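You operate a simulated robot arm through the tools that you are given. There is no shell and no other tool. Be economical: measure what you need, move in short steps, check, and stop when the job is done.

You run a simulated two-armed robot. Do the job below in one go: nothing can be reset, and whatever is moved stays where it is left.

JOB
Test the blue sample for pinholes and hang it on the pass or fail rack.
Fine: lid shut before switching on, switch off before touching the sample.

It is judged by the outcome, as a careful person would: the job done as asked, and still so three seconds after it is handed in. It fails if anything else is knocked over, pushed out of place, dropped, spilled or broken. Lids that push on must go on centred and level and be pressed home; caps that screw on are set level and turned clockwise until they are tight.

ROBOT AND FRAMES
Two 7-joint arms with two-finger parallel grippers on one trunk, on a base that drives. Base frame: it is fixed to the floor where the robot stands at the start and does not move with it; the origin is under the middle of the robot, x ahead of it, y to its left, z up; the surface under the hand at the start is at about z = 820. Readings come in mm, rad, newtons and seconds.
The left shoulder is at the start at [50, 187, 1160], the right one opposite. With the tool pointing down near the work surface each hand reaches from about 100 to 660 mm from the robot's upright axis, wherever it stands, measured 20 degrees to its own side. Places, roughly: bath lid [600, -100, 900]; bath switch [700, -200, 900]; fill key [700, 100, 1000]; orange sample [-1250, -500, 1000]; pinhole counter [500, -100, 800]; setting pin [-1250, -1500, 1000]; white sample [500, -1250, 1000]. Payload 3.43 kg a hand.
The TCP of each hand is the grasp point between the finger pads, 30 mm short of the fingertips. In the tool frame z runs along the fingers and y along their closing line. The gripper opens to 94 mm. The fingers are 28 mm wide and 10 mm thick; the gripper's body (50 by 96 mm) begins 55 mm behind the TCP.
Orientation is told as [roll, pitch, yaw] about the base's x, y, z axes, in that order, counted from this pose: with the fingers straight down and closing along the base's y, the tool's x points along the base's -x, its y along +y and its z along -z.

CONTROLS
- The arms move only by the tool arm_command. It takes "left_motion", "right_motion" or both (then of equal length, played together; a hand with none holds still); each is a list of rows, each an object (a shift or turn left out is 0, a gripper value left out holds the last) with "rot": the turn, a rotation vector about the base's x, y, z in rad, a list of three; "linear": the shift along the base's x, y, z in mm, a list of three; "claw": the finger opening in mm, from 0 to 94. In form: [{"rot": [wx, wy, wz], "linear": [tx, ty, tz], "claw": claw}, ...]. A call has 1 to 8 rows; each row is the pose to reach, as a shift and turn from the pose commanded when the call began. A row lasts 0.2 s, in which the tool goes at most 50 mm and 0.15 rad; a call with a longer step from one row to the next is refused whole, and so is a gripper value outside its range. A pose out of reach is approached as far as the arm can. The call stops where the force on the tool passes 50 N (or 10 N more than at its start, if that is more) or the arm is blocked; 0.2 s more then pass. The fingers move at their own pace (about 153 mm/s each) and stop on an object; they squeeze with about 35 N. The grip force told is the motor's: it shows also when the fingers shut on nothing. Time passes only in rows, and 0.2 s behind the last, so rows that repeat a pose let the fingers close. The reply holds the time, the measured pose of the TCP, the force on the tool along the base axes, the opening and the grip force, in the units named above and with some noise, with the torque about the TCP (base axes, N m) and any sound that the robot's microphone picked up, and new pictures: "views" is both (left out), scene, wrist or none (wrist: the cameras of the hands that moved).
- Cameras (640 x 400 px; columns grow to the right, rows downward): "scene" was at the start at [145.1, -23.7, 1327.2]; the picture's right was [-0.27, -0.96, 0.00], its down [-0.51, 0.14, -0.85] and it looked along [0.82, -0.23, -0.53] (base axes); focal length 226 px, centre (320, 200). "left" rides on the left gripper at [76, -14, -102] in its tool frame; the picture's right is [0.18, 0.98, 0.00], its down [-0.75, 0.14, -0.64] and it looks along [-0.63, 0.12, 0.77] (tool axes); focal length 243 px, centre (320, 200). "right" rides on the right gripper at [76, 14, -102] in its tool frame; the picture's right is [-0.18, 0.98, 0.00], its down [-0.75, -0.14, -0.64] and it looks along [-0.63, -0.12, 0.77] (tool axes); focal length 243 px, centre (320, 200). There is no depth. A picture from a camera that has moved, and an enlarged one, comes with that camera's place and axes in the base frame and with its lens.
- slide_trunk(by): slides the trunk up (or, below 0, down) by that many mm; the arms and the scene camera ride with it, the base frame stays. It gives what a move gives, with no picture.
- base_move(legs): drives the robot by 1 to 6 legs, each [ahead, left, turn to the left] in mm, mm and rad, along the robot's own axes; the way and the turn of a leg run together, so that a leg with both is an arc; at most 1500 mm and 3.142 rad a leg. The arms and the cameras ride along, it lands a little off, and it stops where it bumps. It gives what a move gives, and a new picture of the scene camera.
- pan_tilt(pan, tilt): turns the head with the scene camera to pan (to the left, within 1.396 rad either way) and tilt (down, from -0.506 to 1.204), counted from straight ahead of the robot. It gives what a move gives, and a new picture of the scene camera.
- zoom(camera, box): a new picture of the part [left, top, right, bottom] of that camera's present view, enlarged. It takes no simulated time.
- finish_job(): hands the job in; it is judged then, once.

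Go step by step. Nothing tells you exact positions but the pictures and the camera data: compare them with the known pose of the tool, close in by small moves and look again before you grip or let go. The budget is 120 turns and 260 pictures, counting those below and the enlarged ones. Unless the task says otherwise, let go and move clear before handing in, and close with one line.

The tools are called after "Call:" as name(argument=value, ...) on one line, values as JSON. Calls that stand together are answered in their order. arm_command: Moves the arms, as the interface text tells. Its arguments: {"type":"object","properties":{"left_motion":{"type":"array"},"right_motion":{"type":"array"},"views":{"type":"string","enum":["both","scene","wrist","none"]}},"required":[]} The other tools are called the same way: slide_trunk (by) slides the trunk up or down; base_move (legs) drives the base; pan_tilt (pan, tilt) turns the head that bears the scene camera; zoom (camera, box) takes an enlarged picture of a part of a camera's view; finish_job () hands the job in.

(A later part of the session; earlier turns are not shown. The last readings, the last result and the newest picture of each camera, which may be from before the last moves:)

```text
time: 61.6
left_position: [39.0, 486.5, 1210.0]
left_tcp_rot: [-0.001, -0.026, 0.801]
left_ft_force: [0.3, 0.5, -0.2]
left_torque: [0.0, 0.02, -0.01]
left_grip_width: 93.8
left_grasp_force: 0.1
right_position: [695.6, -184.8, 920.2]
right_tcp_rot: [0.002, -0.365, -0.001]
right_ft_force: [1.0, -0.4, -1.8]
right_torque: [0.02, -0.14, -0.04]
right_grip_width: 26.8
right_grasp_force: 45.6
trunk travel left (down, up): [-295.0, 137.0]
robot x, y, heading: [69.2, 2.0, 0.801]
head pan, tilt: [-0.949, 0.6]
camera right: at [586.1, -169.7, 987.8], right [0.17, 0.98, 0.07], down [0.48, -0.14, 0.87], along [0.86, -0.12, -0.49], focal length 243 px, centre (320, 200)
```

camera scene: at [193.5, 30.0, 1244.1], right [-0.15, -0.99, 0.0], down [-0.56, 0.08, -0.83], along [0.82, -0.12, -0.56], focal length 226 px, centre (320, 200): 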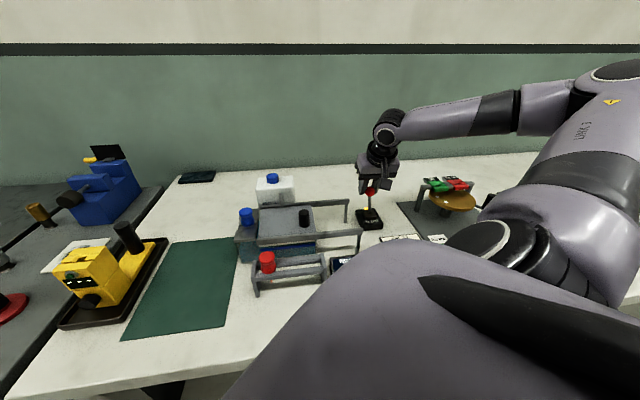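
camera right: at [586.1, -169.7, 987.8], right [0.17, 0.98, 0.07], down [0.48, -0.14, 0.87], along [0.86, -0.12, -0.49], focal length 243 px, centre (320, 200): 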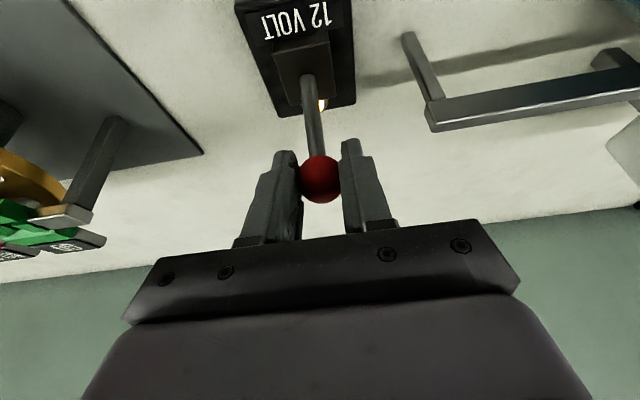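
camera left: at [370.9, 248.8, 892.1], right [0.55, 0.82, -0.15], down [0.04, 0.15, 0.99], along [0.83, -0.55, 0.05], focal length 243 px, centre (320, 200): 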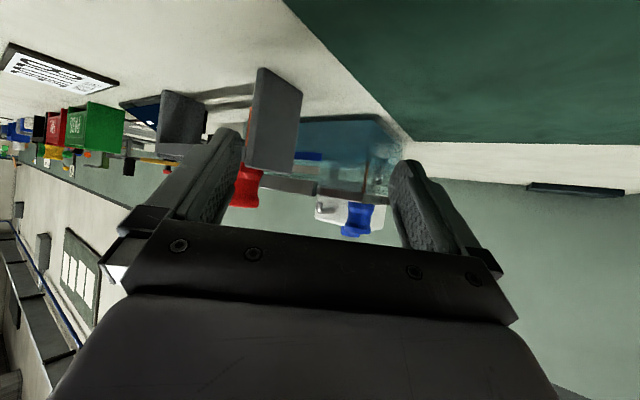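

Call:
arm_command(right_motion=[{"linear": [-10, 0, 4]}, {"linear": [-20, 0, 6]}, {"linear": [-30, 0, 6]}, {"linear": [-40, 0, 4]}, {"linear": [-50, 0, -1]}, {"linear": [-53, 0, -2]}], views="wrist")

Call:
zoom(camera="scene", box=[340, 150, 430, 240])

```text
time: 63.0
left_position: [39.7, 487.4, 1209.1]
left_tcp_rot: [-0.003, -0.023, 0.802]
left_ft_force: [0.5, 0.2, -0.6]
left_torque: [0.03, 0.02, -0.01]
left_grip_width: 94.1
left_grasp_force: 0.0
right_position: [639.4, -184.9, 917.1]
right_tcp_rot: [0.003, -0.358, -0.001]
right_ft_force: [0.4, -0.3, 0.3]
right_torque: [0.01, 0.03, -0.02]
right_grip_width: 14.8
right_grasp_force: 0.0
trunk travel left (down, up): [-295.0, 137.0]
robot x, y, heading: [68.9, 0.5, 0.797]
head pan, tilt: [-0.949, 0.6]
camera right: at [531.5, -169.6, 986.7], right [0.17, 0.98, 0.07], down [0.48, -0.14, 0.87], along [0.86, -0.12, -0.5], focal length 243 px, centre (320, 200)
```

right: 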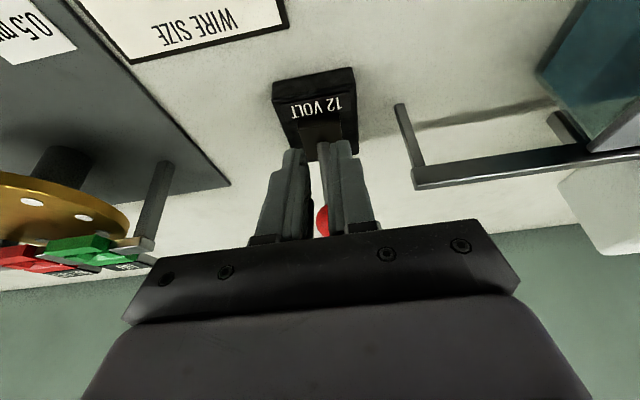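

```text
4.44 times, centred on (385, 195) of scene
camera zoom: at [196.1, 29.7, 1243.2], right [-0.15, -0.99, 0.0], down [-0.56, 0.08, -0.83], along [0.82, -0.12, -0.56], focal length 1006 px, centre (31, 222)
```

zoom: 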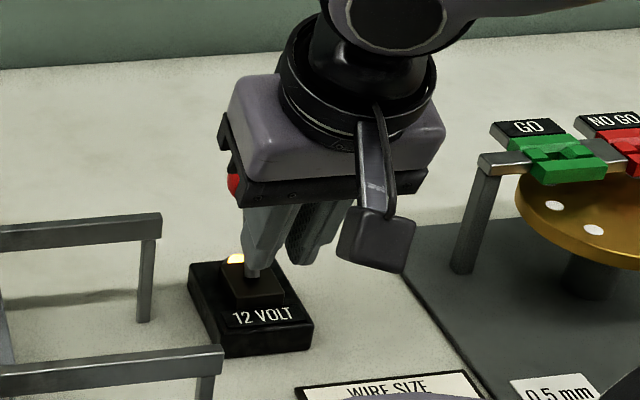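

The ball slipped out and the lamp is still lit. I'll instead hook closed fingers behind the ball with more tilt and pull it toward me.

Call:
arm_command(right_motion=[{"linear": [-10, 0, 40], "claw": 0}, {"linear": [-10, 0, 85]}, {"linear": [28, 0, 90], "rot": [0, -0.12, 0]}, {"linear": [65, 0, 90], "rot": [0, -0.24, 0]}, {"linear": [97, 0, 90], "rot": [0, -0.24, 0]}], views="wrist")

Call:
zoom(camera="scene", box=[340, 150, 430, 240])

```text
time: 64.2
left_position: [39.1, 486.6, 1208.6]
left_tcp_rot: [-0.004, -0.025, 0.801]
left_ft_force: [-0.5, -0.1, -0.5]
left_torque: [-0.01, 0.0, -0.04]
left_grip_width: 94.0
left_grasp_force: 0.0
right_position: [739.2, -184.6, 1009.4]
right_tcp_rot: [0.002, -0.604, -0.001]
right_ft_force: [1.4, 0.3, 0.0]
right_torque: [-0.01, -0.02, -0.01]
right_grip_width: 0.0
right_grasp_force: 33.1
trunk travel left (down, up): [-295.0, 137.0]
robot x, y, heading: [67.9, -2.7, 0.801]
head pan, tilt: [-0.949, 0.6]
camera right: at [616.6, -170.3, 1048.6], right [0.15, 0.98, 0.11], down [0.26, -0.14, 0.96], along [0.95, -0.12, -0.27], focal length 243 px, centre (320, 200)
```

right: 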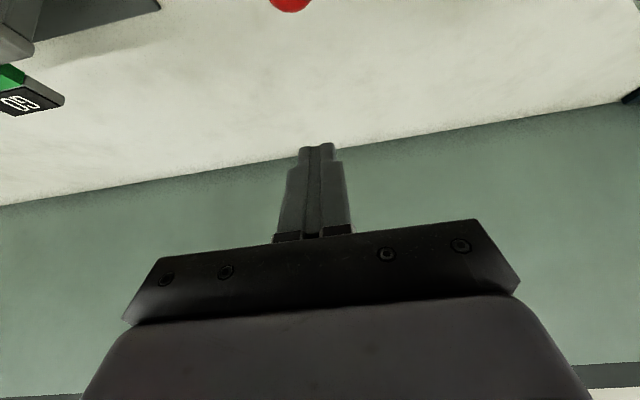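

```text
4.44 times, centred on (385, 195) of scene
camera zoom: at [196.9, 29.6, 1243.2], right [-0.15, -0.99, 0.0], down [-0.56, 0.08, -0.82], along [0.82, -0.12, -0.57], focal length 1006 px, centre (31, 222)
```

zoom: 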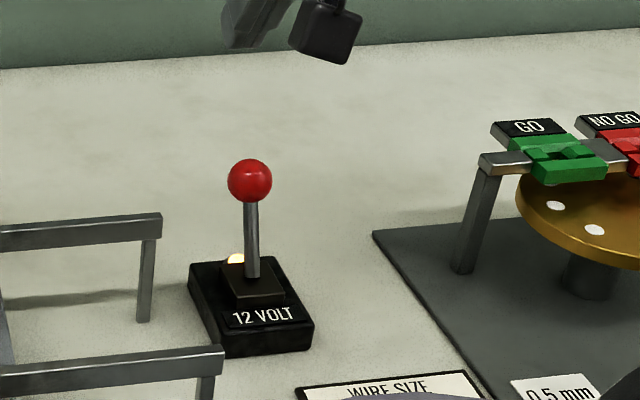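

Call:
arm_command(right_motion=[{"linear": [4, 0, -35]}, {"linear": [5, 0, -70]}, {"linear": [5, 0, -92]}], views="wrist")

Call:
zoom(camera="scene", box=[340, 150, 430, 240])

```text
time: 65.0
left_position: [39.9, 487.3, 1208.6]
left_tcp_rot: [-0.004, -0.025, 0.802]
left_ft_force: [-0.2, 0.1, 0.8]
left_torque: [0.04, -0.02, 0.0]
left_grip_width: 93.5
left_grasp_force: 0.0
right_position: [744.4, -184.7, 915.0]
right_tcp_rot: [0.001, -0.604, -0.001]
right_ft_force: [0.1, 0.1, 1.4]
right_torque: [0.0, -0.02, 0.03]
right_grip_width: 0.1
right_grasp_force: 32.7
trunk travel left (down, up): [-295.0, 137.0]
robot x, y, heading: [67.5, 2.4, 0.803]
head pan, tilt: [-0.949, 0.6]
camera right: at [621.8, -170.1, 956.6], right [0.15, 0.98, 0.11], down [0.26, -0.14, 0.96], along [0.95, -0.12, -0.27], focal length 243 px, centre (320, 200)
```

right: 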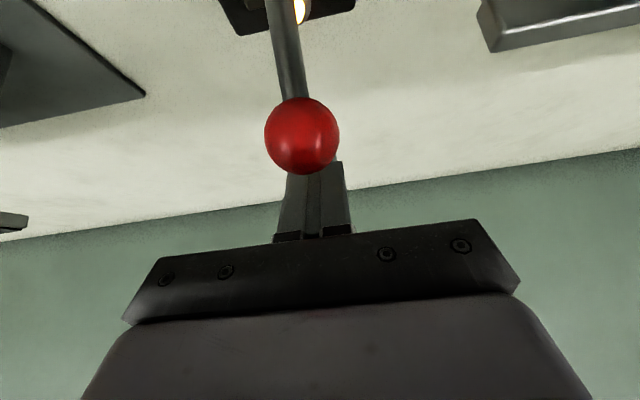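

```text
4.44 times, centred on (385, 195) of scene
camera zoom: at [196.6, 29.6, 1243.3], right [-0.15, -0.99, 0.0], down [-0.56, 0.08, -0.82], along [0.82, -0.12, -0.57], focal length 1006 px, centre (31, 222)
```

zoom: 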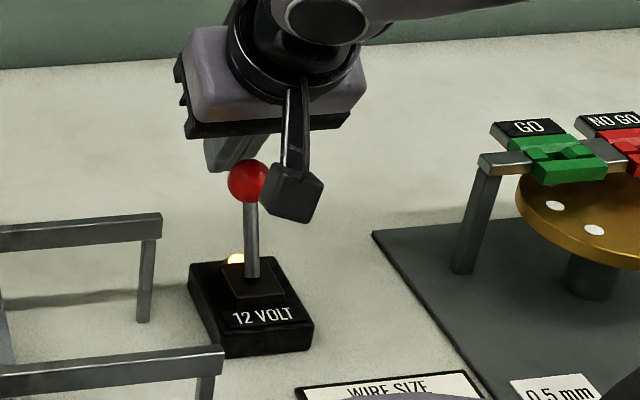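

The fingers are behind the ball. Pulling toward the robot.

Call:
arm_command(right_motion=[{"linear": [-10, 0, 0]}, {"linear": [-20, 0, 0]}, {"linear": [-30, 0, 2]}, {"linear": [-40, 0, 2]}, {"linear": [-50, 0, 2]}, {"linear": [-60, 0, 0]}, {"linear": [-68, 0, 0]}], views="wrist")

Call:
zoom(camera="scene", box=[340, 150, 430, 240])

```text
time: 66.6
left_position: [40.0, 487.8, 1209.8]
left_tcp_rot: [0.0, -0.024, 0.8]
left_ft_force: [1.0, 0.4, 0.6]
left_torque: [-0.01, 0.01, -0.01]
left_grip_width: 94.1
left_grasp_force: 0.1
right_position: [678.3, -183.7, 916.5]
right_tcp_rot: [0.001, -0.61, 0.0]
right_ft_force: [15.9, -0.3, 3.8]
right_torque: [-0.03, 0.07, 0.06]
right_grip_width: 0.0
right_grasp_force: 32.5
trunk travel left (down, up): [-295.0, 137.0]
robot x, y, heading: [71.6, -1.7, 0.802]
head pan, tilt: [-0.949, 0.6]
camera right: at [556.2, -169.6, 957.7], right [0.15, 0.98, 0.11], down [0.25, -0.14, 0.96], along [0.96, -0.12, -0.27], focal length 243 px, centre (320, 200)
```

right: 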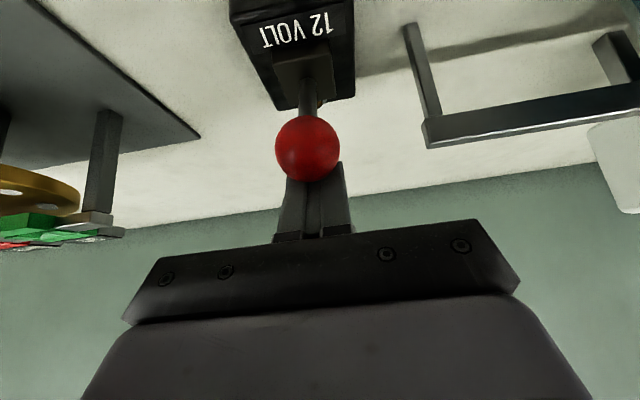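

```text
4.44 times, centred on (385, 195) of scene
camera zoom: at [198.0, 29.7, 1243.2], right [-0.15, -0.99, 0.0], down [-0.56, 0.08, -0.82], along [0.82, -0.12, -0.57], focal length 1006 px, centre (31, 222)
```

zoom: 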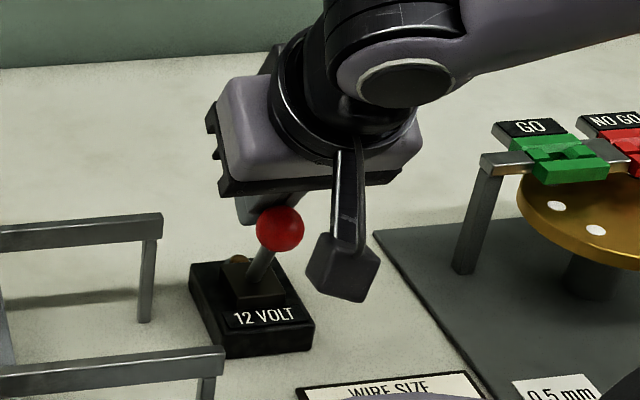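

The lamp is out and the lever is back where it started. I'll lift clear and head toward the blue sample, checking the state on the way.

Call:
arm_command(right_motion=[{"linear": [14, 0, 0]}, {"linear": [14, 0, 45]}, {"linear": [5, 0, 90]}, {"linear": [-35, 15, 100], "rot": [0, 0.12, 0]}, {"linear": [-75, 30, 100], "rot": [0, 0.24, 0]}, {"linear": [-110, 55, 105], "rot": [0, 0.36, 0]}, {"linear": [-130, 90, 110], "rot": [0, 0.48, 0], "claw": 60}, {"linear": [-145, 130, 110], "rot": [0, 0.6, 0]}], views="both")

```text
time: 68.4
left_position: [39.3, 488.4, 1209.7]
left_tcp_rot: [-0.003, -0.025, 0.802]
left_ft_force: [0.2, -0.6, 0.4]
left_torque: [-0.01, -0.02, -0.03]
left_grip_width: 94.4
left_grasp_force: 0.0
right_position: [527.5, -54.0, 1025.7]
right_tcp_rot: [0.0, -0.004, -0.002]
right_ft_force: [-0.4, 0.3, 0.1]
right_torque: [-0.04, -0.03, -0.01]
right_grip_width: 59.8
right_grasp_force: 0.0
trunk travel left (down, up): [-295.0, 137.0]
robot x, y, heading: [66.5, 0.9, 0.805]
head pan, tilt: [-0.949, 0.6]
camera scene: at [196.6, 30.2, 1243.2], right [-0.15, -0.99, 0.0], down [-0.56, 0.08, -0.83], along [0.82, -0.12, -0.57], focal length 226 px, centre (320, 200)
camera right: at [451.1, -38.7, 1128.2], right [0.19, 0.98, 0.0], down [0.75, -0.14, 0.64], along [0.63, -0.12, -0.77], focal length 243 px, centre (320, 200)
```

scene: 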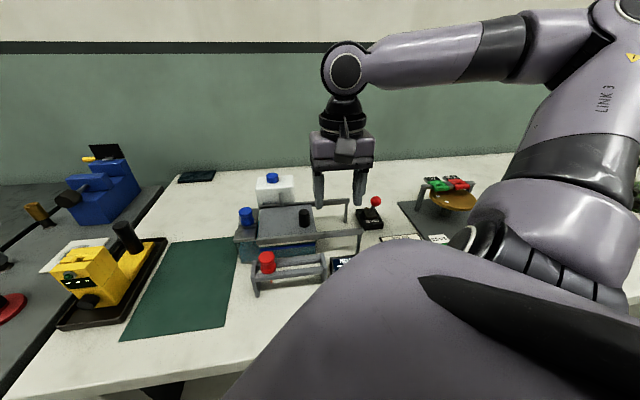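
right: 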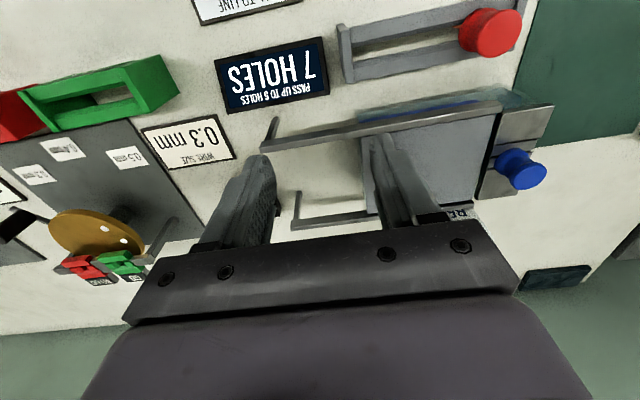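

The display holds 7 holes. The blue bobbin triangulates to about [618, 135, 923]. I'll move above it with a slight forward tilt for reach.

Call:
arm_command(right_motion=[{"linear": [15, 38, 0]}, {"linear": [30, 76, 0]}, {"linear": [45, 114, 0], "rot": [0, -0.05, 0]}, {"linear": [60, 150, 0], "rot": [0, -0.1, 0]}, {"linear": [80, 187, -10], "rot": [0, -0.15, 0]}], views="both")

```text
time: 69.6
left_position: [39.1, 488.0, 1208.9]
left_tcp_rot: [-0.002, -0.025, 0.802]
left_ft_force: [-0.4, 0.3, -0.6]
left_torque: [-0.02, 0.0, 0.02]
left_grip_width: 94.0
left_grasp_force: 0.1
right_position: [611.0, 134.2, 1014.9]
right_tcp_rot: [0.001, -0.153, -0.002]
right_ft_force: [0.8, -0.2, 0.7]
right_torque: [-0.02, 0.0, 0.02]
right_grip_width: 59.8
right_grasp_force: 0.0
trunk travel left (down, up): [-295.0, 137.0]
robot x, y, heading: [66.4, 0.9, 0.8]
head pan, tilt: [-0.949, 0.6]
camera scene: at [196.7, 30.2, 1243.2], right [-0.15, -0.99, 0.0], down [-0.56, 0.08, -0.82], along [0.82, -0.12, -0.57], focal length 226 px, centre (320, 200)
camera right: at [518.2, 148.8, 1105.3], right [0.18, 0.98, 0.03], down [0.65, -0.14, 0.75], along [0.74, -0.12, -0.66], focal length 243 px, centre (320, 200)
```

scene: 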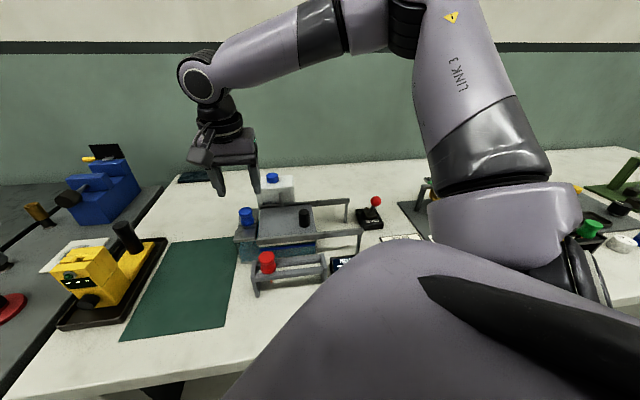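
right: 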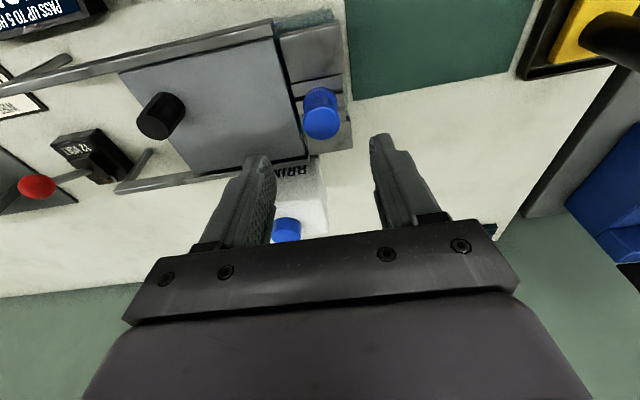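

The bobbin is centred between the fingers. Descending to its waist.

Call:
arm_command(right_motion=[{"linear": [2, 0, -30]}, {"linear": [3, 0, -55]}, {"linear": [4, 0, -76]}], views="wrist")

Call:
zoom(camera="scene", box=[200, 160, 300, 260])

```text
time: 70.4
left_position: [39.1, 486.7, 1209.4]
left_tcp_rot: [-0.003, -0.025, 0.802]
left_ft_force: [0.6, 0.2, -0.2]
left_torque: [0.0, -0.03, 0.01]
left_grip_width: 94.2
left_grasp_force: 0.1
right_position: [614.9, 132.3, 939.6]
right_tcp_rot: [0.0, -0.153, 0.0]
right_ft_force: [-0.1, 0.2, 0.1]
right_torque: [0.01, -0.04, 0.02]
right_grip_width: 60.0
right_grasp_force: 0.0
trunk travel left (down, up): [-295.0, 137.0]
robot x, y, heading: [69.3, 1.0, 0.802]
head pan, tilt: [-0.949, 0.6]
camera right: at [522.5, 148.0, 1029.3], right [0.18, 0.98, 0.03], down [0.65, -0.14, 0.75], along [0.74, -0.12, -0.66], focal length 243 px, centre (320, 200)
```

right: 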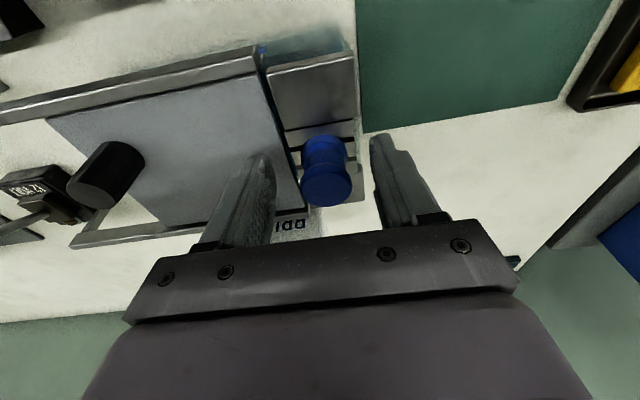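

```text
4.00 times, centred on (250, 210) of scene
camera zoom: at [196.6, 29.7, 1243.3], right [-0.15, -0.99, 0.0], down [-0.56, 0.08, -0.82], along [0.82, -0.12, -0.57], focal length 905 px, centre (600, 160)
```

zoom: 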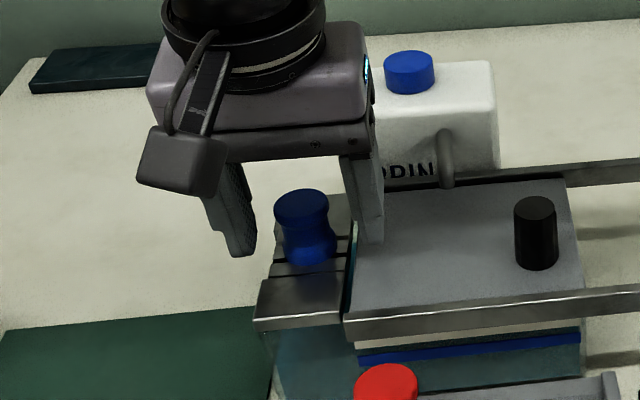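

Bobbin centre refined to about [621, 137, 919]. I'll shift slightly, then close on the waist.

Call:
arm_command(right_motion=[{"linear": [4, 4, -2]}, {"linear": [4, 4, -3], "claw": 40}, {"linear": [4, 4, -3], "claw": 10}, {"linear": [4, 4, -3], "claw": 10}], views="wrist")

Call:
zoom(camera="scene", box=[200, 160, 300, 260])

```text
time: 71.4
left_position: [39.8, 487.3, 1208.7]
left_tcp_rot: [-0.003, -0.024, 0.8]
left_ft_force: [-1.5, 0.2, -0.5]
left_torque: [0.0, -0.02, 0.01]
left_grip_width: 94.1
left_grasp_force: 0.0
right_position: [617.8, 136.7, 938.1]
right_tcp_rot: [0.001, -0.155, 0.001]
right_ft_force: [0.5, -0.7, 3.8]
right_torque: [-0.05, -0.06, -0.04]
right_grip_width: 28.6
right_grasp_force: 34.7
trunk travel left (down, up): [-295.0, 137.0]
robot x, y, heading: [67.4, -3.1, 0.802]
head pan, tilt: [-0.949, 0.6]
camera right: at [526.2, 151.9, 1027.1], right [0.18, 0.98, 0.03], down [0.65, -0.14, 0.75], along [0.74, -0.12, -0.66], focal length 243 px, centre (320, 200)
```

right: 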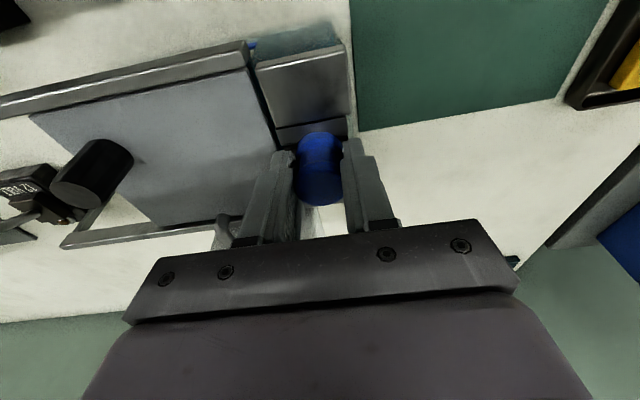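

```text
4.00 times, centred on (250, 210) of scene
camera zoom: at [196.2, 29.6, 1243.4], right [-0.15, -0.99, 0.0], down [-0.56, 0.08, -0.83], along [0.82, -0.12, -0.56], focal length 905 px, centre (600, 160)
```

zoom: 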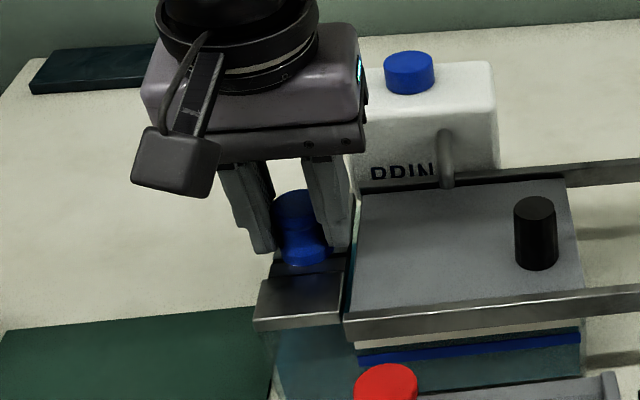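

Gripped. Lifting straight up, gently.

Call:
arm_command(right_motion=[{"linear": [0, 0, 10]}, {"linear": [0, 0, 25]}, {"linear": [0, 0, 45]}, {"linear": [0, 0, 70]}, {"linear": [0, 0, 95]}], views="both")

Call:
zoom(camera="scene", box=[190, 120, 310, 260])

```text
time: 72.6
left_position: [39.1, 487.8, 1209.1]
left_tcp_rot: [-0.002, -0.025, 0.801]
left_ft_force: [0.1, 0.9, 0.4]
left_torque: [0.0, 0.03, -0.01]
left_grip_width: 94.1
left_grasp_force: 0.1
right_position: [618.3, 137.1, 1032.1]
right_tcp_rot: [0.002, -0.153, -0.001]
right_ft_force: [0.2, -0.2, -0.6]
right_torque: [-0.01, -0.04, 0.01]
right_grip_width: 28.7
right_grasp_force: 35.0
trunk travel left (down, up): [-295.0, 137.0]
robot x, y, heading: [68.7, 0.9, 0.802]
head pan, tilt: [-0.949, 0.6]
camera scene: at [196.3, 29.6, 1243.3], right [-0.15, -0.99, 0.0], down [-0.56, 0.08, -0.83], along [0.82, -0.12, -0.56], focal length 226 px, centre (320, 200)
camera right: at [526.4, 151.3, 1122.6], right [0.18, 0.98, 0.03], down [0.65, -0.14, 0.75], along [0.74, -0.12, -0.66], focal length 243 px, centre (320, 200)
```

scene: 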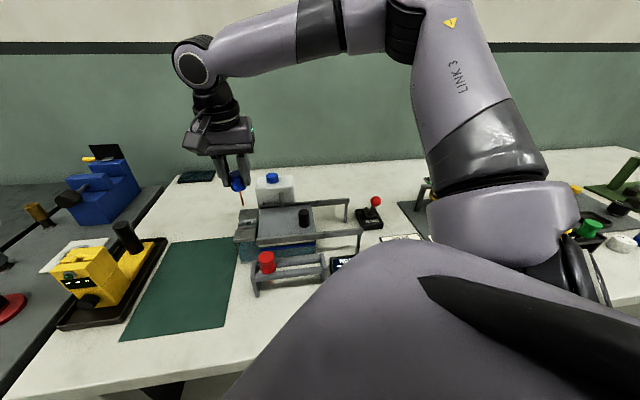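
right: 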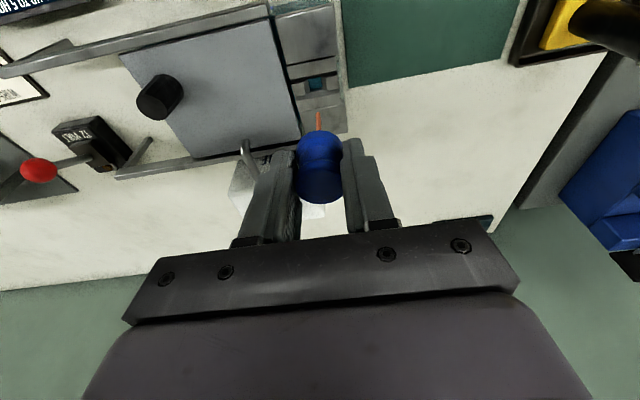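

```text
2.86 times, centred on (250, 190) of scene
camera zoom: at [196.3, 29.6, 1243.3], right [-0.15, -0.99, 0.0], down [-0.56, 0.08, -0.83], along [0.82, -0.12, -0.56], focal length 647 px, centre (520, 229)
```

zoom: 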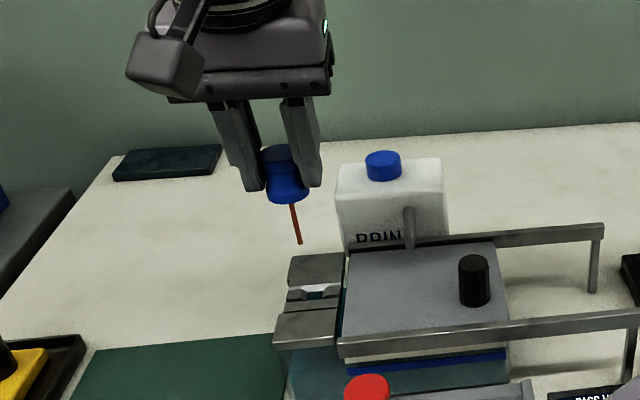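

The sample is out cleanly, with its wire hanging about 45 mm below the bobbin. I'll pull it back and up, then turn the base back to the right for a clear view of the FAIL rack.

Call:
arm_command(right_motion=[{"linear": [-20, -5, 30], "rot": [0, 0.05, 0]}, {"linear": [-55, -20, 45], "rot": [0, 0.1, 0]}, {"linear": [-95, -40, 50], "rot": [0, 0.153, 0]}, {"linear": [-130, -60, 50], "rot": [0, 0.153, 0]}, {"linear": [-155, -80, 50], "rot": [0, 0.153, 0]}], views="none")

Call:
base_move(legs=[[0, 0, -0.6]])

Call:
pan_tilt(pan=-0.8, tilt=0.7)

```text
time: 73.8
left_position: [39.0, 486.7, 1209.0]
left_tcp_rot: [-0.003, -0.022, 0.802]
left_ft_force: [0.6, 0.0, -0.4]
left_torque: [0.02, 0.01, -0.01]
left_grip_width: 94.2
left_grasp_force: 0.0
right_position: [463.7, 56.3, 1082.3]
right_tcp_rot: [0.0, -0.002, -0.002]
right_ft_force: [0.3, -0.7, -0.5]
right_torque: [0.01, -0.01, 0.0]
right_grip_width: 27.9
right_grasp_force: 35.4
trunk travel left (down, up): [-295.0, 137.0]
robot x, y, heading: [66.5, 0.3, 0.803]
head pan, tilt: [-0.949, 0.6]
```

```text
time: 75.8
left_position: [315.9, 420.2, 1209.8]
left_tcp_rot: [-0.002, -0.024, 0.208]
left_ft_force: [-0.1, 0.4, -0.1]
left_torque: [0.02, 0.04, 0.02]
left_grip_width: 93.9
left_grasp_force: 0.1
right_position: [428.2, -175.8, 1082.2]
right_tcp_rot: [0.0, -0.003, -0.594]
right_ft_force: [0.1, 0.2, -0.5]
right_torque: [0.04, 0.03, 0.01]
right_grip_width: 28.2
right_grasp_force: 35.0
trunk travel left (down, up): [-295.0, 137.0]
robot x, y, heading: [68.2, -0.4, 0.207]
head pan, tilt: [-0.949, 0.6]
camera scene: at [190.8, -47.0, 1243.3], right [-0.68, -0.74, 0.0], down [-0.42, 0.38, -0.82], along [0.61, -0.56, -0.57], focal length 226 px, centre (320, 200)
```

scene: 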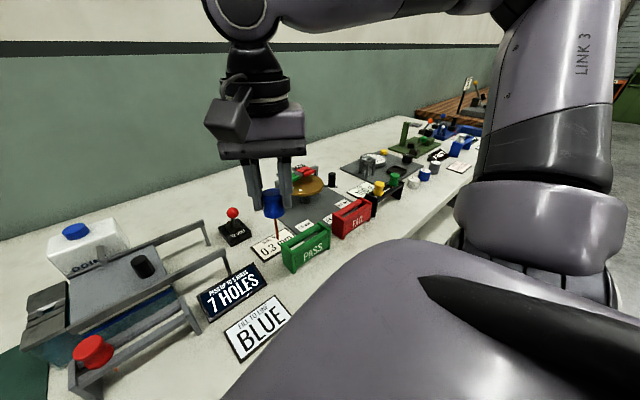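

```text
time: 76.5
left_position: [316.3, 419.6, 1209.3]
left_tcp_rot: [-0.003, -0.023, 0.208]
left_ft_force: [-0.8, 0.2, 0.6]
left_torque: [0.0, -0.02, -0.01]
left_grip_width: 94.1
left_grasp_force: 0.0
right_position: [427.2, -175.5, 1081.8]
right_tcp_rot: [0.002, -0.001, -0.596]
right_ft_force: [-0.1, 0.0, -0.9]
right_torque: [-0.02, 0.0, -0.02]
right_grip_width: 28.1
right_grasp_force: 35.6
trunk travel left (down, up): [-295.0, 137.0]
robot x, y, heading: [68.0, 0.2, 0.207]
head pan, tilt: [-0.799, 0.7]
camera scene: at [196.0, -34.6, 1234.7], right [-0.56, -0.83, 0.0], down [-0.53, 0.36, -0.77], along [0.63, -0.43, -0.64], focal length 226 px, centre (320, 200)
```

scene: 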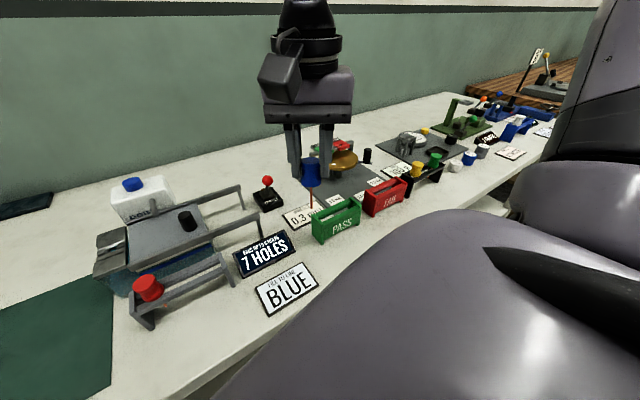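

Now I have a clear view of both racks, so I'll zoom on the FAIL rack.

Call:
zoom(camera="scene", box=[300, 150, 440, 250])

Call:
zoom(camera="right", box=[0, 0, 640, 300])

```text
4.00 times, centred on (370, 200) of scene
camera zoom: at [196.0, -34.6, 1234.7], right [-0.56, -0.83, 0.0], down [-0.53, 0.36, -0.77], along [0.63, -0.43, -0.64], focal length 905 px, centre (120, 200)
```

zoom: 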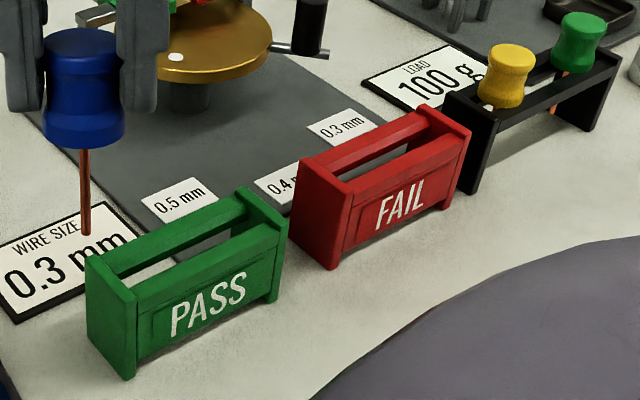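

```text
1.00 times, centred on (320, 150) of right (not enlarged: the box is as wide or as high as the picture)
camera zoom: at [370.6, -120.3, 1184.2], right [0.7, 0.71, 0.0], down [0.54, -0.54, 0.64], along [0.46, -0.45, -0.77], focal length 243 px, centre (320, 250)
```

zoom: 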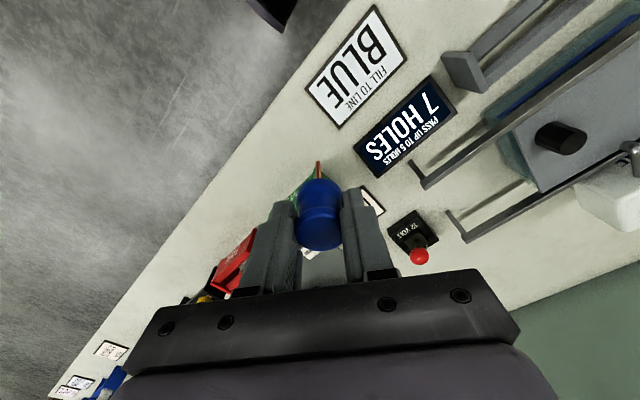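

Call:
zoom(camera="scene", box=[360, 165, 424, 220])

```text
7.27 times, centred on (392, 192) of scene
camera zoom: at [196.0, -34.6, 1234.7], right [-0.56, -0.83, 0.0], down [-0.53, 0.36, -0.77], along [0.63, -0.43, -0.64], focal length 1646 px, centre (-204, 254)
```

zoom: 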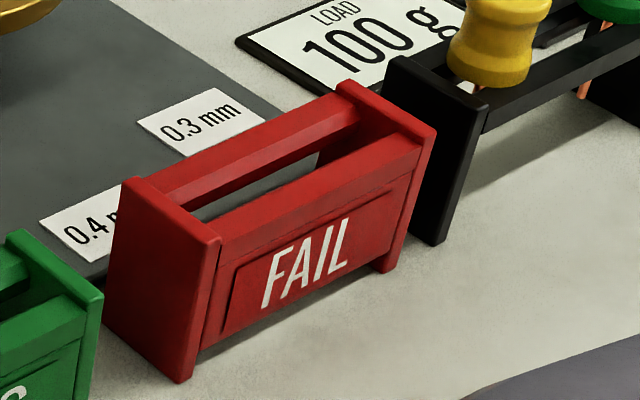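

The FAIL rack's gap centre is at about [488, -445] with bars near z 878. I'll bring the sample over it, restoring the small tilt so its wire hangs vertical.

Call:
arm_command(right_motion=[{"linear": [7, -33, 0], "rot": [-0.006, -0.018, 0.074]}, {"linear": [14, -66, 0], "rot": [-0.011, -0.037, 0.149]}, {"linear": [21, -99, 0], "rot": [-0.017, -0.055, 0.223]}, {"linear": [28, -132, 0], "rot": [-0.023, -0.074, 0.297]}, {"linear": [36, -165, 0], "rot": [-0.028, -0.092, 0.372]}, {"linear": [44, -198, -10], "rot": [-0.034, -0.111, 0.446]}, {"linear": [51, -231, -30], "rot": [-0.04, -0.13, 0.52]}, {"linear": [58, -263, -55], "rot": [-0.046, -0.148, 0.595]}], views="both")

Call:
zoom(camera="scene", box=[330, 100, 450, 220])

```text
time: 78.3
left_position: [316.7, 420.3, 1209.9]
left_tcp_rot: [-0.002, -0.025, 0.208]
left_ft_force: [-1.3, -0.1, 0.5]
left_torque: [-0.01, 0.0, 0.0]
left_grip_width: 94.2
left_grasp_force: 0.1
right_position: [485.0, -438.7, 1024.8]
right_tcp_rot: [0.0, -0.155, 0.004]
right_ft_force: [-0.5, 0.2, -0.7]
right_torque: [0.01, 0.04, 0.01]
right_grip_width: 28.2
right_grasp_force: 35.0
trunk travel left (down, up): [-295.0, 137.0]
robot x, y, heading: [70.0, -1.4, 0.207]
head pan, tilt: [-0.799, 0.7]
camera scene: at [196.1, -34.9, 1234.6], right [-0.56, -0.83, 0.0], down [-0.53, 0.36, -0.76], along [0.63, -0.43, -0.64], focal length 226 px, centre (320, 200)
camera right: at [392.7, -424.0, 1115.1], right [0.18, 0.98, 0.03], down [0.65, -0.14, 0.75], along [0.74, -0.11, -0.66], focal length 243 px, centre (320, 200)
```

scene: 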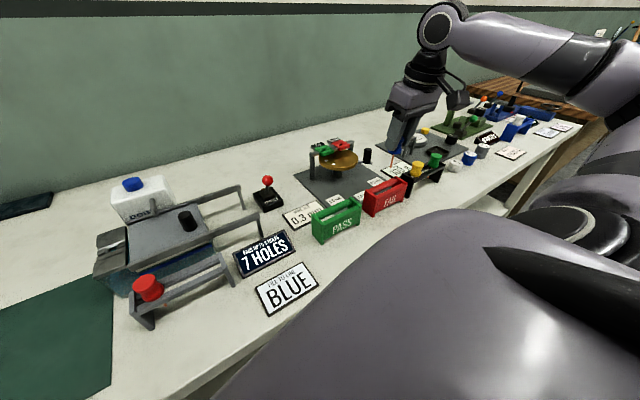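
right: 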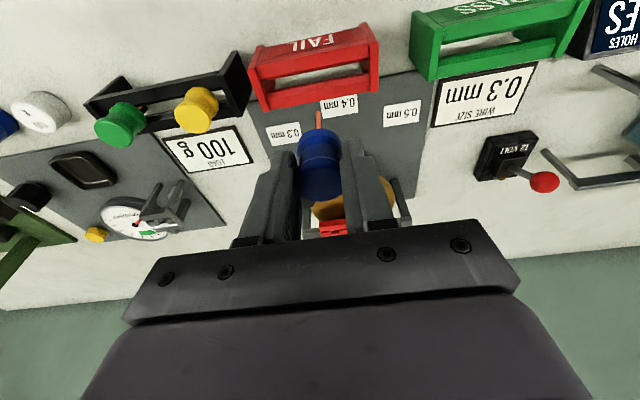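

```text
3.33 times, centred on (390, 160) of scene
camera zoom: at [196.1, -34.9, 1234.6], right [-0.56, -0.83, 0.0], down [-0.53, 0.36, -0.76], along [0.63, -0.43, -0.64], focal length 754 px, centre (87, 333)
```

zoom: 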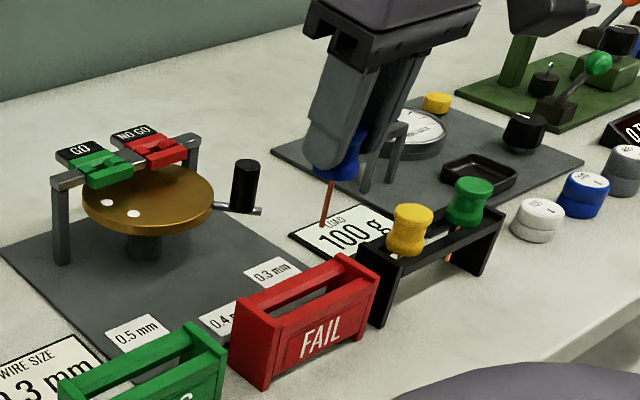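

The alignment agrees from both views (bobbin ≈ 488, -438). I'll descend until the wire tip is just above the gap, then check.

Call:
arm_command(right_motion=[{"linear": [0, -2, -25]}, {"linear": [0, -2, -50]}], views="none")

Call:
zoom(camera="scene", box=[355, 130, 435, 220])

Call:
zoom(camera="right", box=[220, 0, 420, 210])

```text
time: 78.9
left_position: [316.2, 419.3, 1209.0]
left_tcp_rot: [-0.005, -0.024, 0.208]
left_ft_force: [0.0, 0.8, -0.2]
left_torque: [0.03, 0.03, -0.01]
left_grip_width: 93.8
left_grasp_force: 0.0
right_position: [485.5, -440.0, 976.0]
right_tcp_rot: [0.001, -0.155, 0.001]
right_ft_force: [0.3, 0.7, -0.4]
right_torque: [-0.01, -0.04, 0.01]
right_grip_width: 28.3
right_grasp_force: 35.1
trunk travel left (down, up): [-295.0, 137.0]
robot x, y, heading: [68.3, 1.8, 0.205]
head pan, tilt: [-0.799, 0.7]
```

```text
4.44 times, centred on (395, 175) of scene
camera zoom: at [196.1, -34.6, 1234.7], right [-0.56, -0.83, 0.0], down [-0.53, 0.36, -0.76], along [0.63, -0.43, -0.64], focal length 1006 px, centre (-13, 311)
```

zoom: 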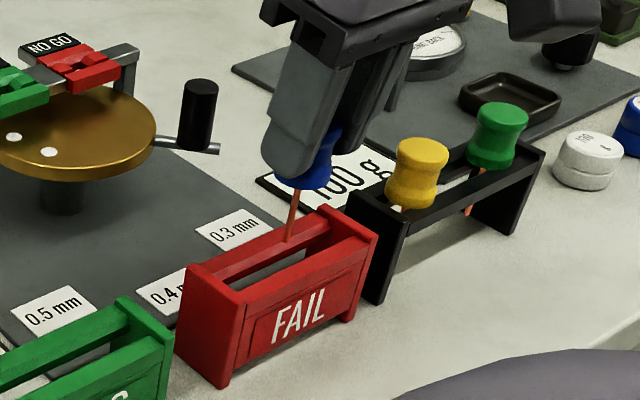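

```text
1.90 times, centred on (320, 105) of right
camera zoom: at [392.5, -426.3, 1065.3], right [0.18, 0.98, 0.03], down [0.65, -0.14, 0.75], along [0.74, -0.12, -0.66], focal length 462 px, centre (320, 381)
```

zoom: 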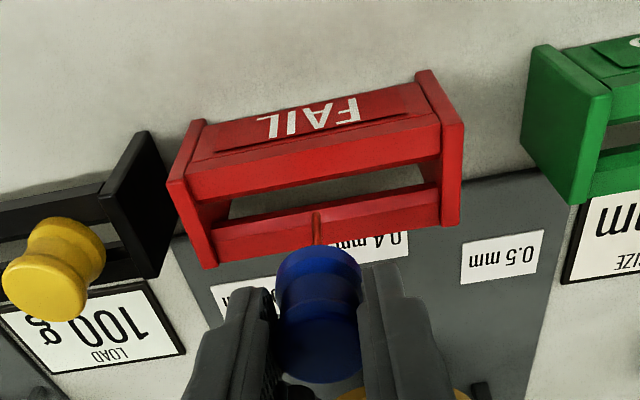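

The wire tip is at about [484, -440, 896] and the gap spans x ≈ 479–496, so it is over the slot. I'll shift 2 mm forward and lower until the bobbin nearly sits.

Call:
arm_command(right_motion=[{"linear": [2, 0, -12]}, {"linear": [2, 0, -25]}, {"linear": [2, 0, -38]}, {"linear": [2, 0, -48]}], views="none")

Call:
zoom(camera="scene", box=[355, 130, 435, 220])

Call:
zoom(camera="right", box=[220, 0, 420, 210])

```text
time: 79.9
left_position: [316.7, 420.2, 1209.3]
left_tcp_rot: [-0.003, -0.024, 0.208]
left_ft_force: [0.0, 0.0, 0.2]
left_torque: [-0.01, 0.02, 0.01]
left_grip_width: 94.0
left_grasp_force: 0.0
right_position: [487.4, -439.6, 928.0]
right_tcp_rot: [-0.001, -0.154, 0.002]
right_ft_force: [0.3, 0.4, 0.1]
right_torque: [-0.03, -0.01, -0.04]
right_grip_width: 27.8
right_grasp_force: 35.4
trunk travel left (down, up): [-295.0, 137.0]
robot x, y, heading: [69.4, 1.5, 0.206]
head pan, tilt: [-0.799, 0.7]
```

```text
4.44 times, centred on (395, 175) of scene
camera zoom: at [196.1, -34.6, 1234.6], right [-0.56, -0.83, 0.0], down [-0.53, 0.36, -0.76], along [0.63, -0.43, -0.64], focal length 1006 px, centre (-13, 311)
```

zoom: 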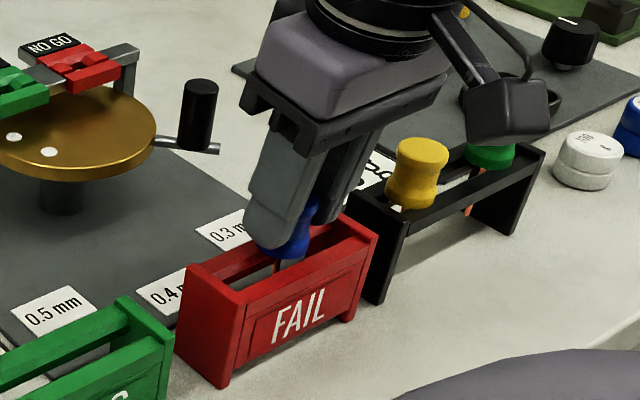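

```text
1.90 times, centred on (320, 105) of right
camera zoom: at [394.7, -425.9, 1017.8], right [0.18, 0.98, 0.03], down [0.65, -0.14, 0.75], along [0.74, -0.12, -0.66], focal length 462 px, centre (320, 381)
```

zoom: 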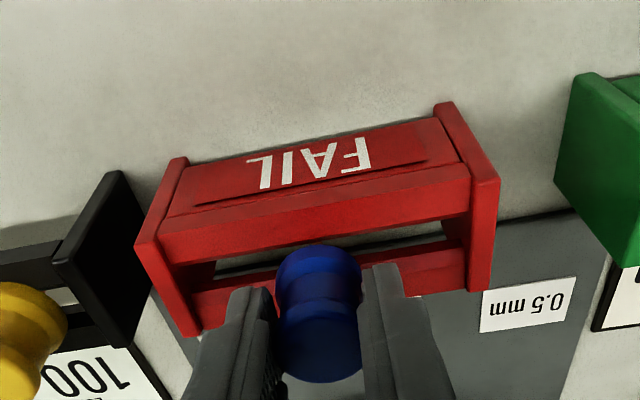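

The wire is inside the gap. Lowering the last centimetre gently.

Call:
arm_command(right_motion=[{"linear": [0, 0, -3]}, {"linear": [0, 0, -6]}, {"linear": [0, 0, -8]}], views="none")

Call:
zoom(camera="scene", box=[370, 160, 420, 215])

```text
time: 80.7
left_position: [315.9, 420.3, 1209.5]
left_tcp_rot: [-0.004, -0.024, 0.208]
left_ft_force: [0.4, -0.3, -0.3]
left_torque: [0.03, -0.03, 0.02]
left_grip_width: 94.1
left_grasp_force: 0.1
right_position: [487.2, -439.4, 922.1]
right_tcp_rot: [-0.002, -0.156, 0.002]
right_ft_force: [0.3, -0.4, 8.0]
right_torque: [-0.02, 0.07, -0.04]
right_grip_width: 28.0
right_grasp_force: 35.1
trunk travel left (down, up): [-295.0, 137.0]
robot x, y, heading: [66.5, 1.5, 0.208]
head pan, tilt: [-0.799, 0.7]
```

```text
7.27 times, centred on (395, 188) of scene
camera zoom: at [195.4, -34.1, 1234.9], right [-0.56, -0.83, 0.0], down [-0.53, 0.36, -0.77], along [0.64, -0.43, -0.64], focal length 1646 px, centre (-226, 291)
```

zoom: 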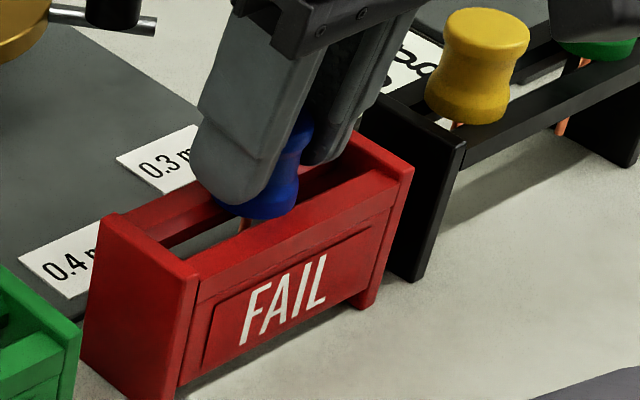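

There is 8 N of contact, but the bobbin seems to sit too far back, on the rear bar only. Checking from the wrist.

Call:
zoom(camera="right", box=[260, 60, 380, 200])

```text
2.86 times, centred on (320, 130) of right
camera zoom: at [394.4, -425.4, 1011.6], right [0.18, 0.98, 0.03], down [0.64, -0.14, 0.75], along [0.74, -0.12, -0.66], focal length 693 px, centre (320, 400)
```

zoom: 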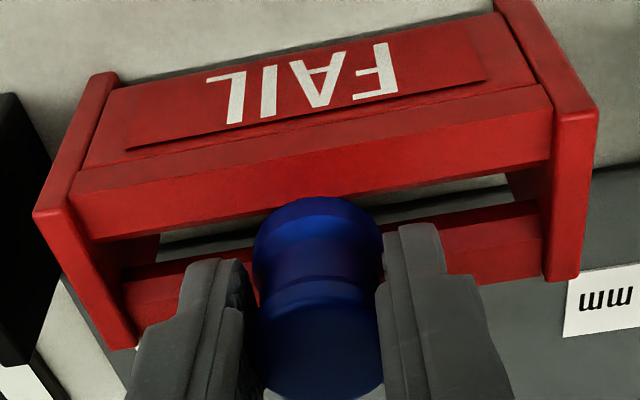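

It barely overlaps the front bar. I'll lift 4 mm, shift 6 mm toward the robot and lower again.

Call:
arm_command(right_motion=[{"linear": [0, 0, 6]}, {"linear": [-6, 0, 6]}, {"linear": [-6, 0, 2]}, {"linear": [-6, 0, -1]}, {"linear": [-6, 0, -3]}], views="none")

Call:
zoom(camera="right", box=[260, 60, 380, 200])

Call:
zoom(camera="scene", box=[370, 160, 420, 215])

```text
time: 81.9
left_position: [314.7, 421.5, 1209.9]
left_tcp_rot: [-0.007, -0.025, 0.208]
left_ft_force: [0.4, 0.7, 0.5]
left_torque: [-0.02, 0.02, -0.01]
left_grip_width: 93.9
left_grasp_force: 0.0
right_position: [481.9, -439.8, 921.1]
right_tcp_rot: [-0.003, -0.161, 0.002]
right_ft_force: [-2.7, -0.4, 21.3]
right_torque: [-0.06, 0.04, -0.03]
right_grip_width: 27.8
right_grasp_force: 34.8
trunk travel left (down, up): [-295.0, 137.0]
robot x, y, heading: [66.6, -0.2, 0.209]
head pan, tilt: [-0.799, 0.7]
```

```text
2.86 times, centred on (320, 130) of right
camera zoom: at [388.3, -424.8, 1010.0], right [0.18, 0.98, 0.03], down [0.64, -0.14, 0.75], along [0.75, -0.12, -0.66], focal length 693 px, centre (320, 400)
```

zoom: 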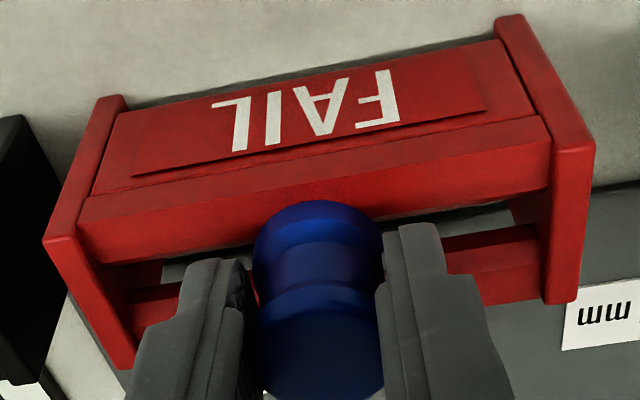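

```text
7.27 times, centred on (395, 188) of scene
camera zoom: at [194.6, -33.2, 1235.2], right [-0.56, -0.83, 0.0], down [-0.53, 0.36, -0.77], along [0.64, -0.43, -0.64], focal length 1646 px, centre (-226, 291)
```

zoom: 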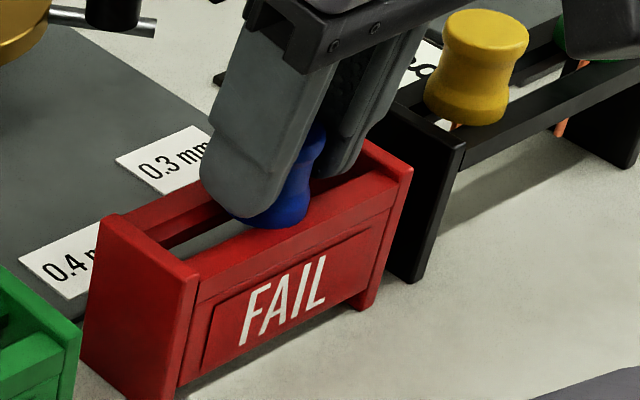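

Now it overlaps the front bar well. I'll ease up the load with a small 2 mm forward centring, then open.

Call:
arm_command(right_motion=[{"linear": [2, 0, 3]}, {"linear": [2, 0, 2]}, {"linear": [2, 0, 2], "claw": 30}, {"linear": [2, 0, 2], "claw": 46}, {"linear": [2, 0, 2], "claw": 46}], views="none")

Call:
zoom(camera="right", box=[260, 60, 380, 200])

Call:
zoom(camera="scene", box=[370, 160, 420, 215])

```text
time: 83.1
left_position: [317.4, 421.2, 1209.0]
left_tcp_rot: [-0.003, -0.025, 0.206]
left_ft_force: [1.0, 0.1, -0.3]
left_torque: [0.01, 0.02, 0.0]
left_grip_width: 94.2
left_grasp_force: 0.2
right_position: [481.6, -439.3, 920.4]
right_tcp_rot: [0.0, -0.153, 0.001]
right_ft_force: [-0.6, 0.8, -0.5]
right_torque: [0.01, 0.01, 0.01]
right_grip_width: 46.1
right_grasp_force: 0.0
trunk travel left (down, up): [-295.0, 137.0]
robot x, y, heading: [66.4, -0.7, 0.208]
head pan, tilt: [-0.799, 0.7]
```

```text
2.86 times, centred on (320, 130) of right
camera zoom: at [390.8, -425.5, 1009.3], right [0.18, 0.98, 0.03], down [0.65, -0.14, 0.75], along [0.74, -0.12, -0.66], focal length 693 px, centre (320, 400)
```

zoom: 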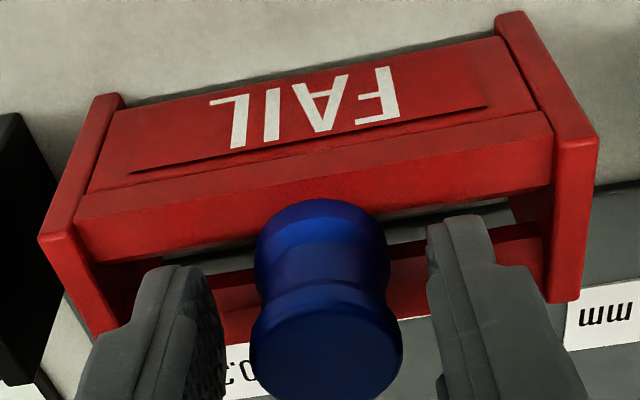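

```text
7.27 times, centred on (395, 188) of scene
camera zoom: at [196.0, -34.5, 1234.6], right [-0.56, -0.83, 0.0], down [-0.53, 0.36, -0.76], along [0.64, -0.43, -0.64], focal length 1646 px, centre (-226, 291)
```

zoom: 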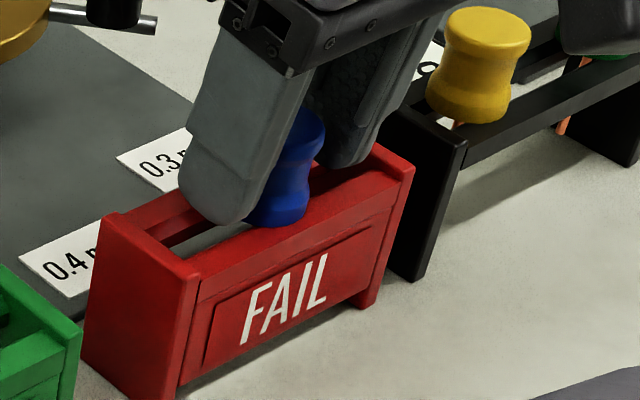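

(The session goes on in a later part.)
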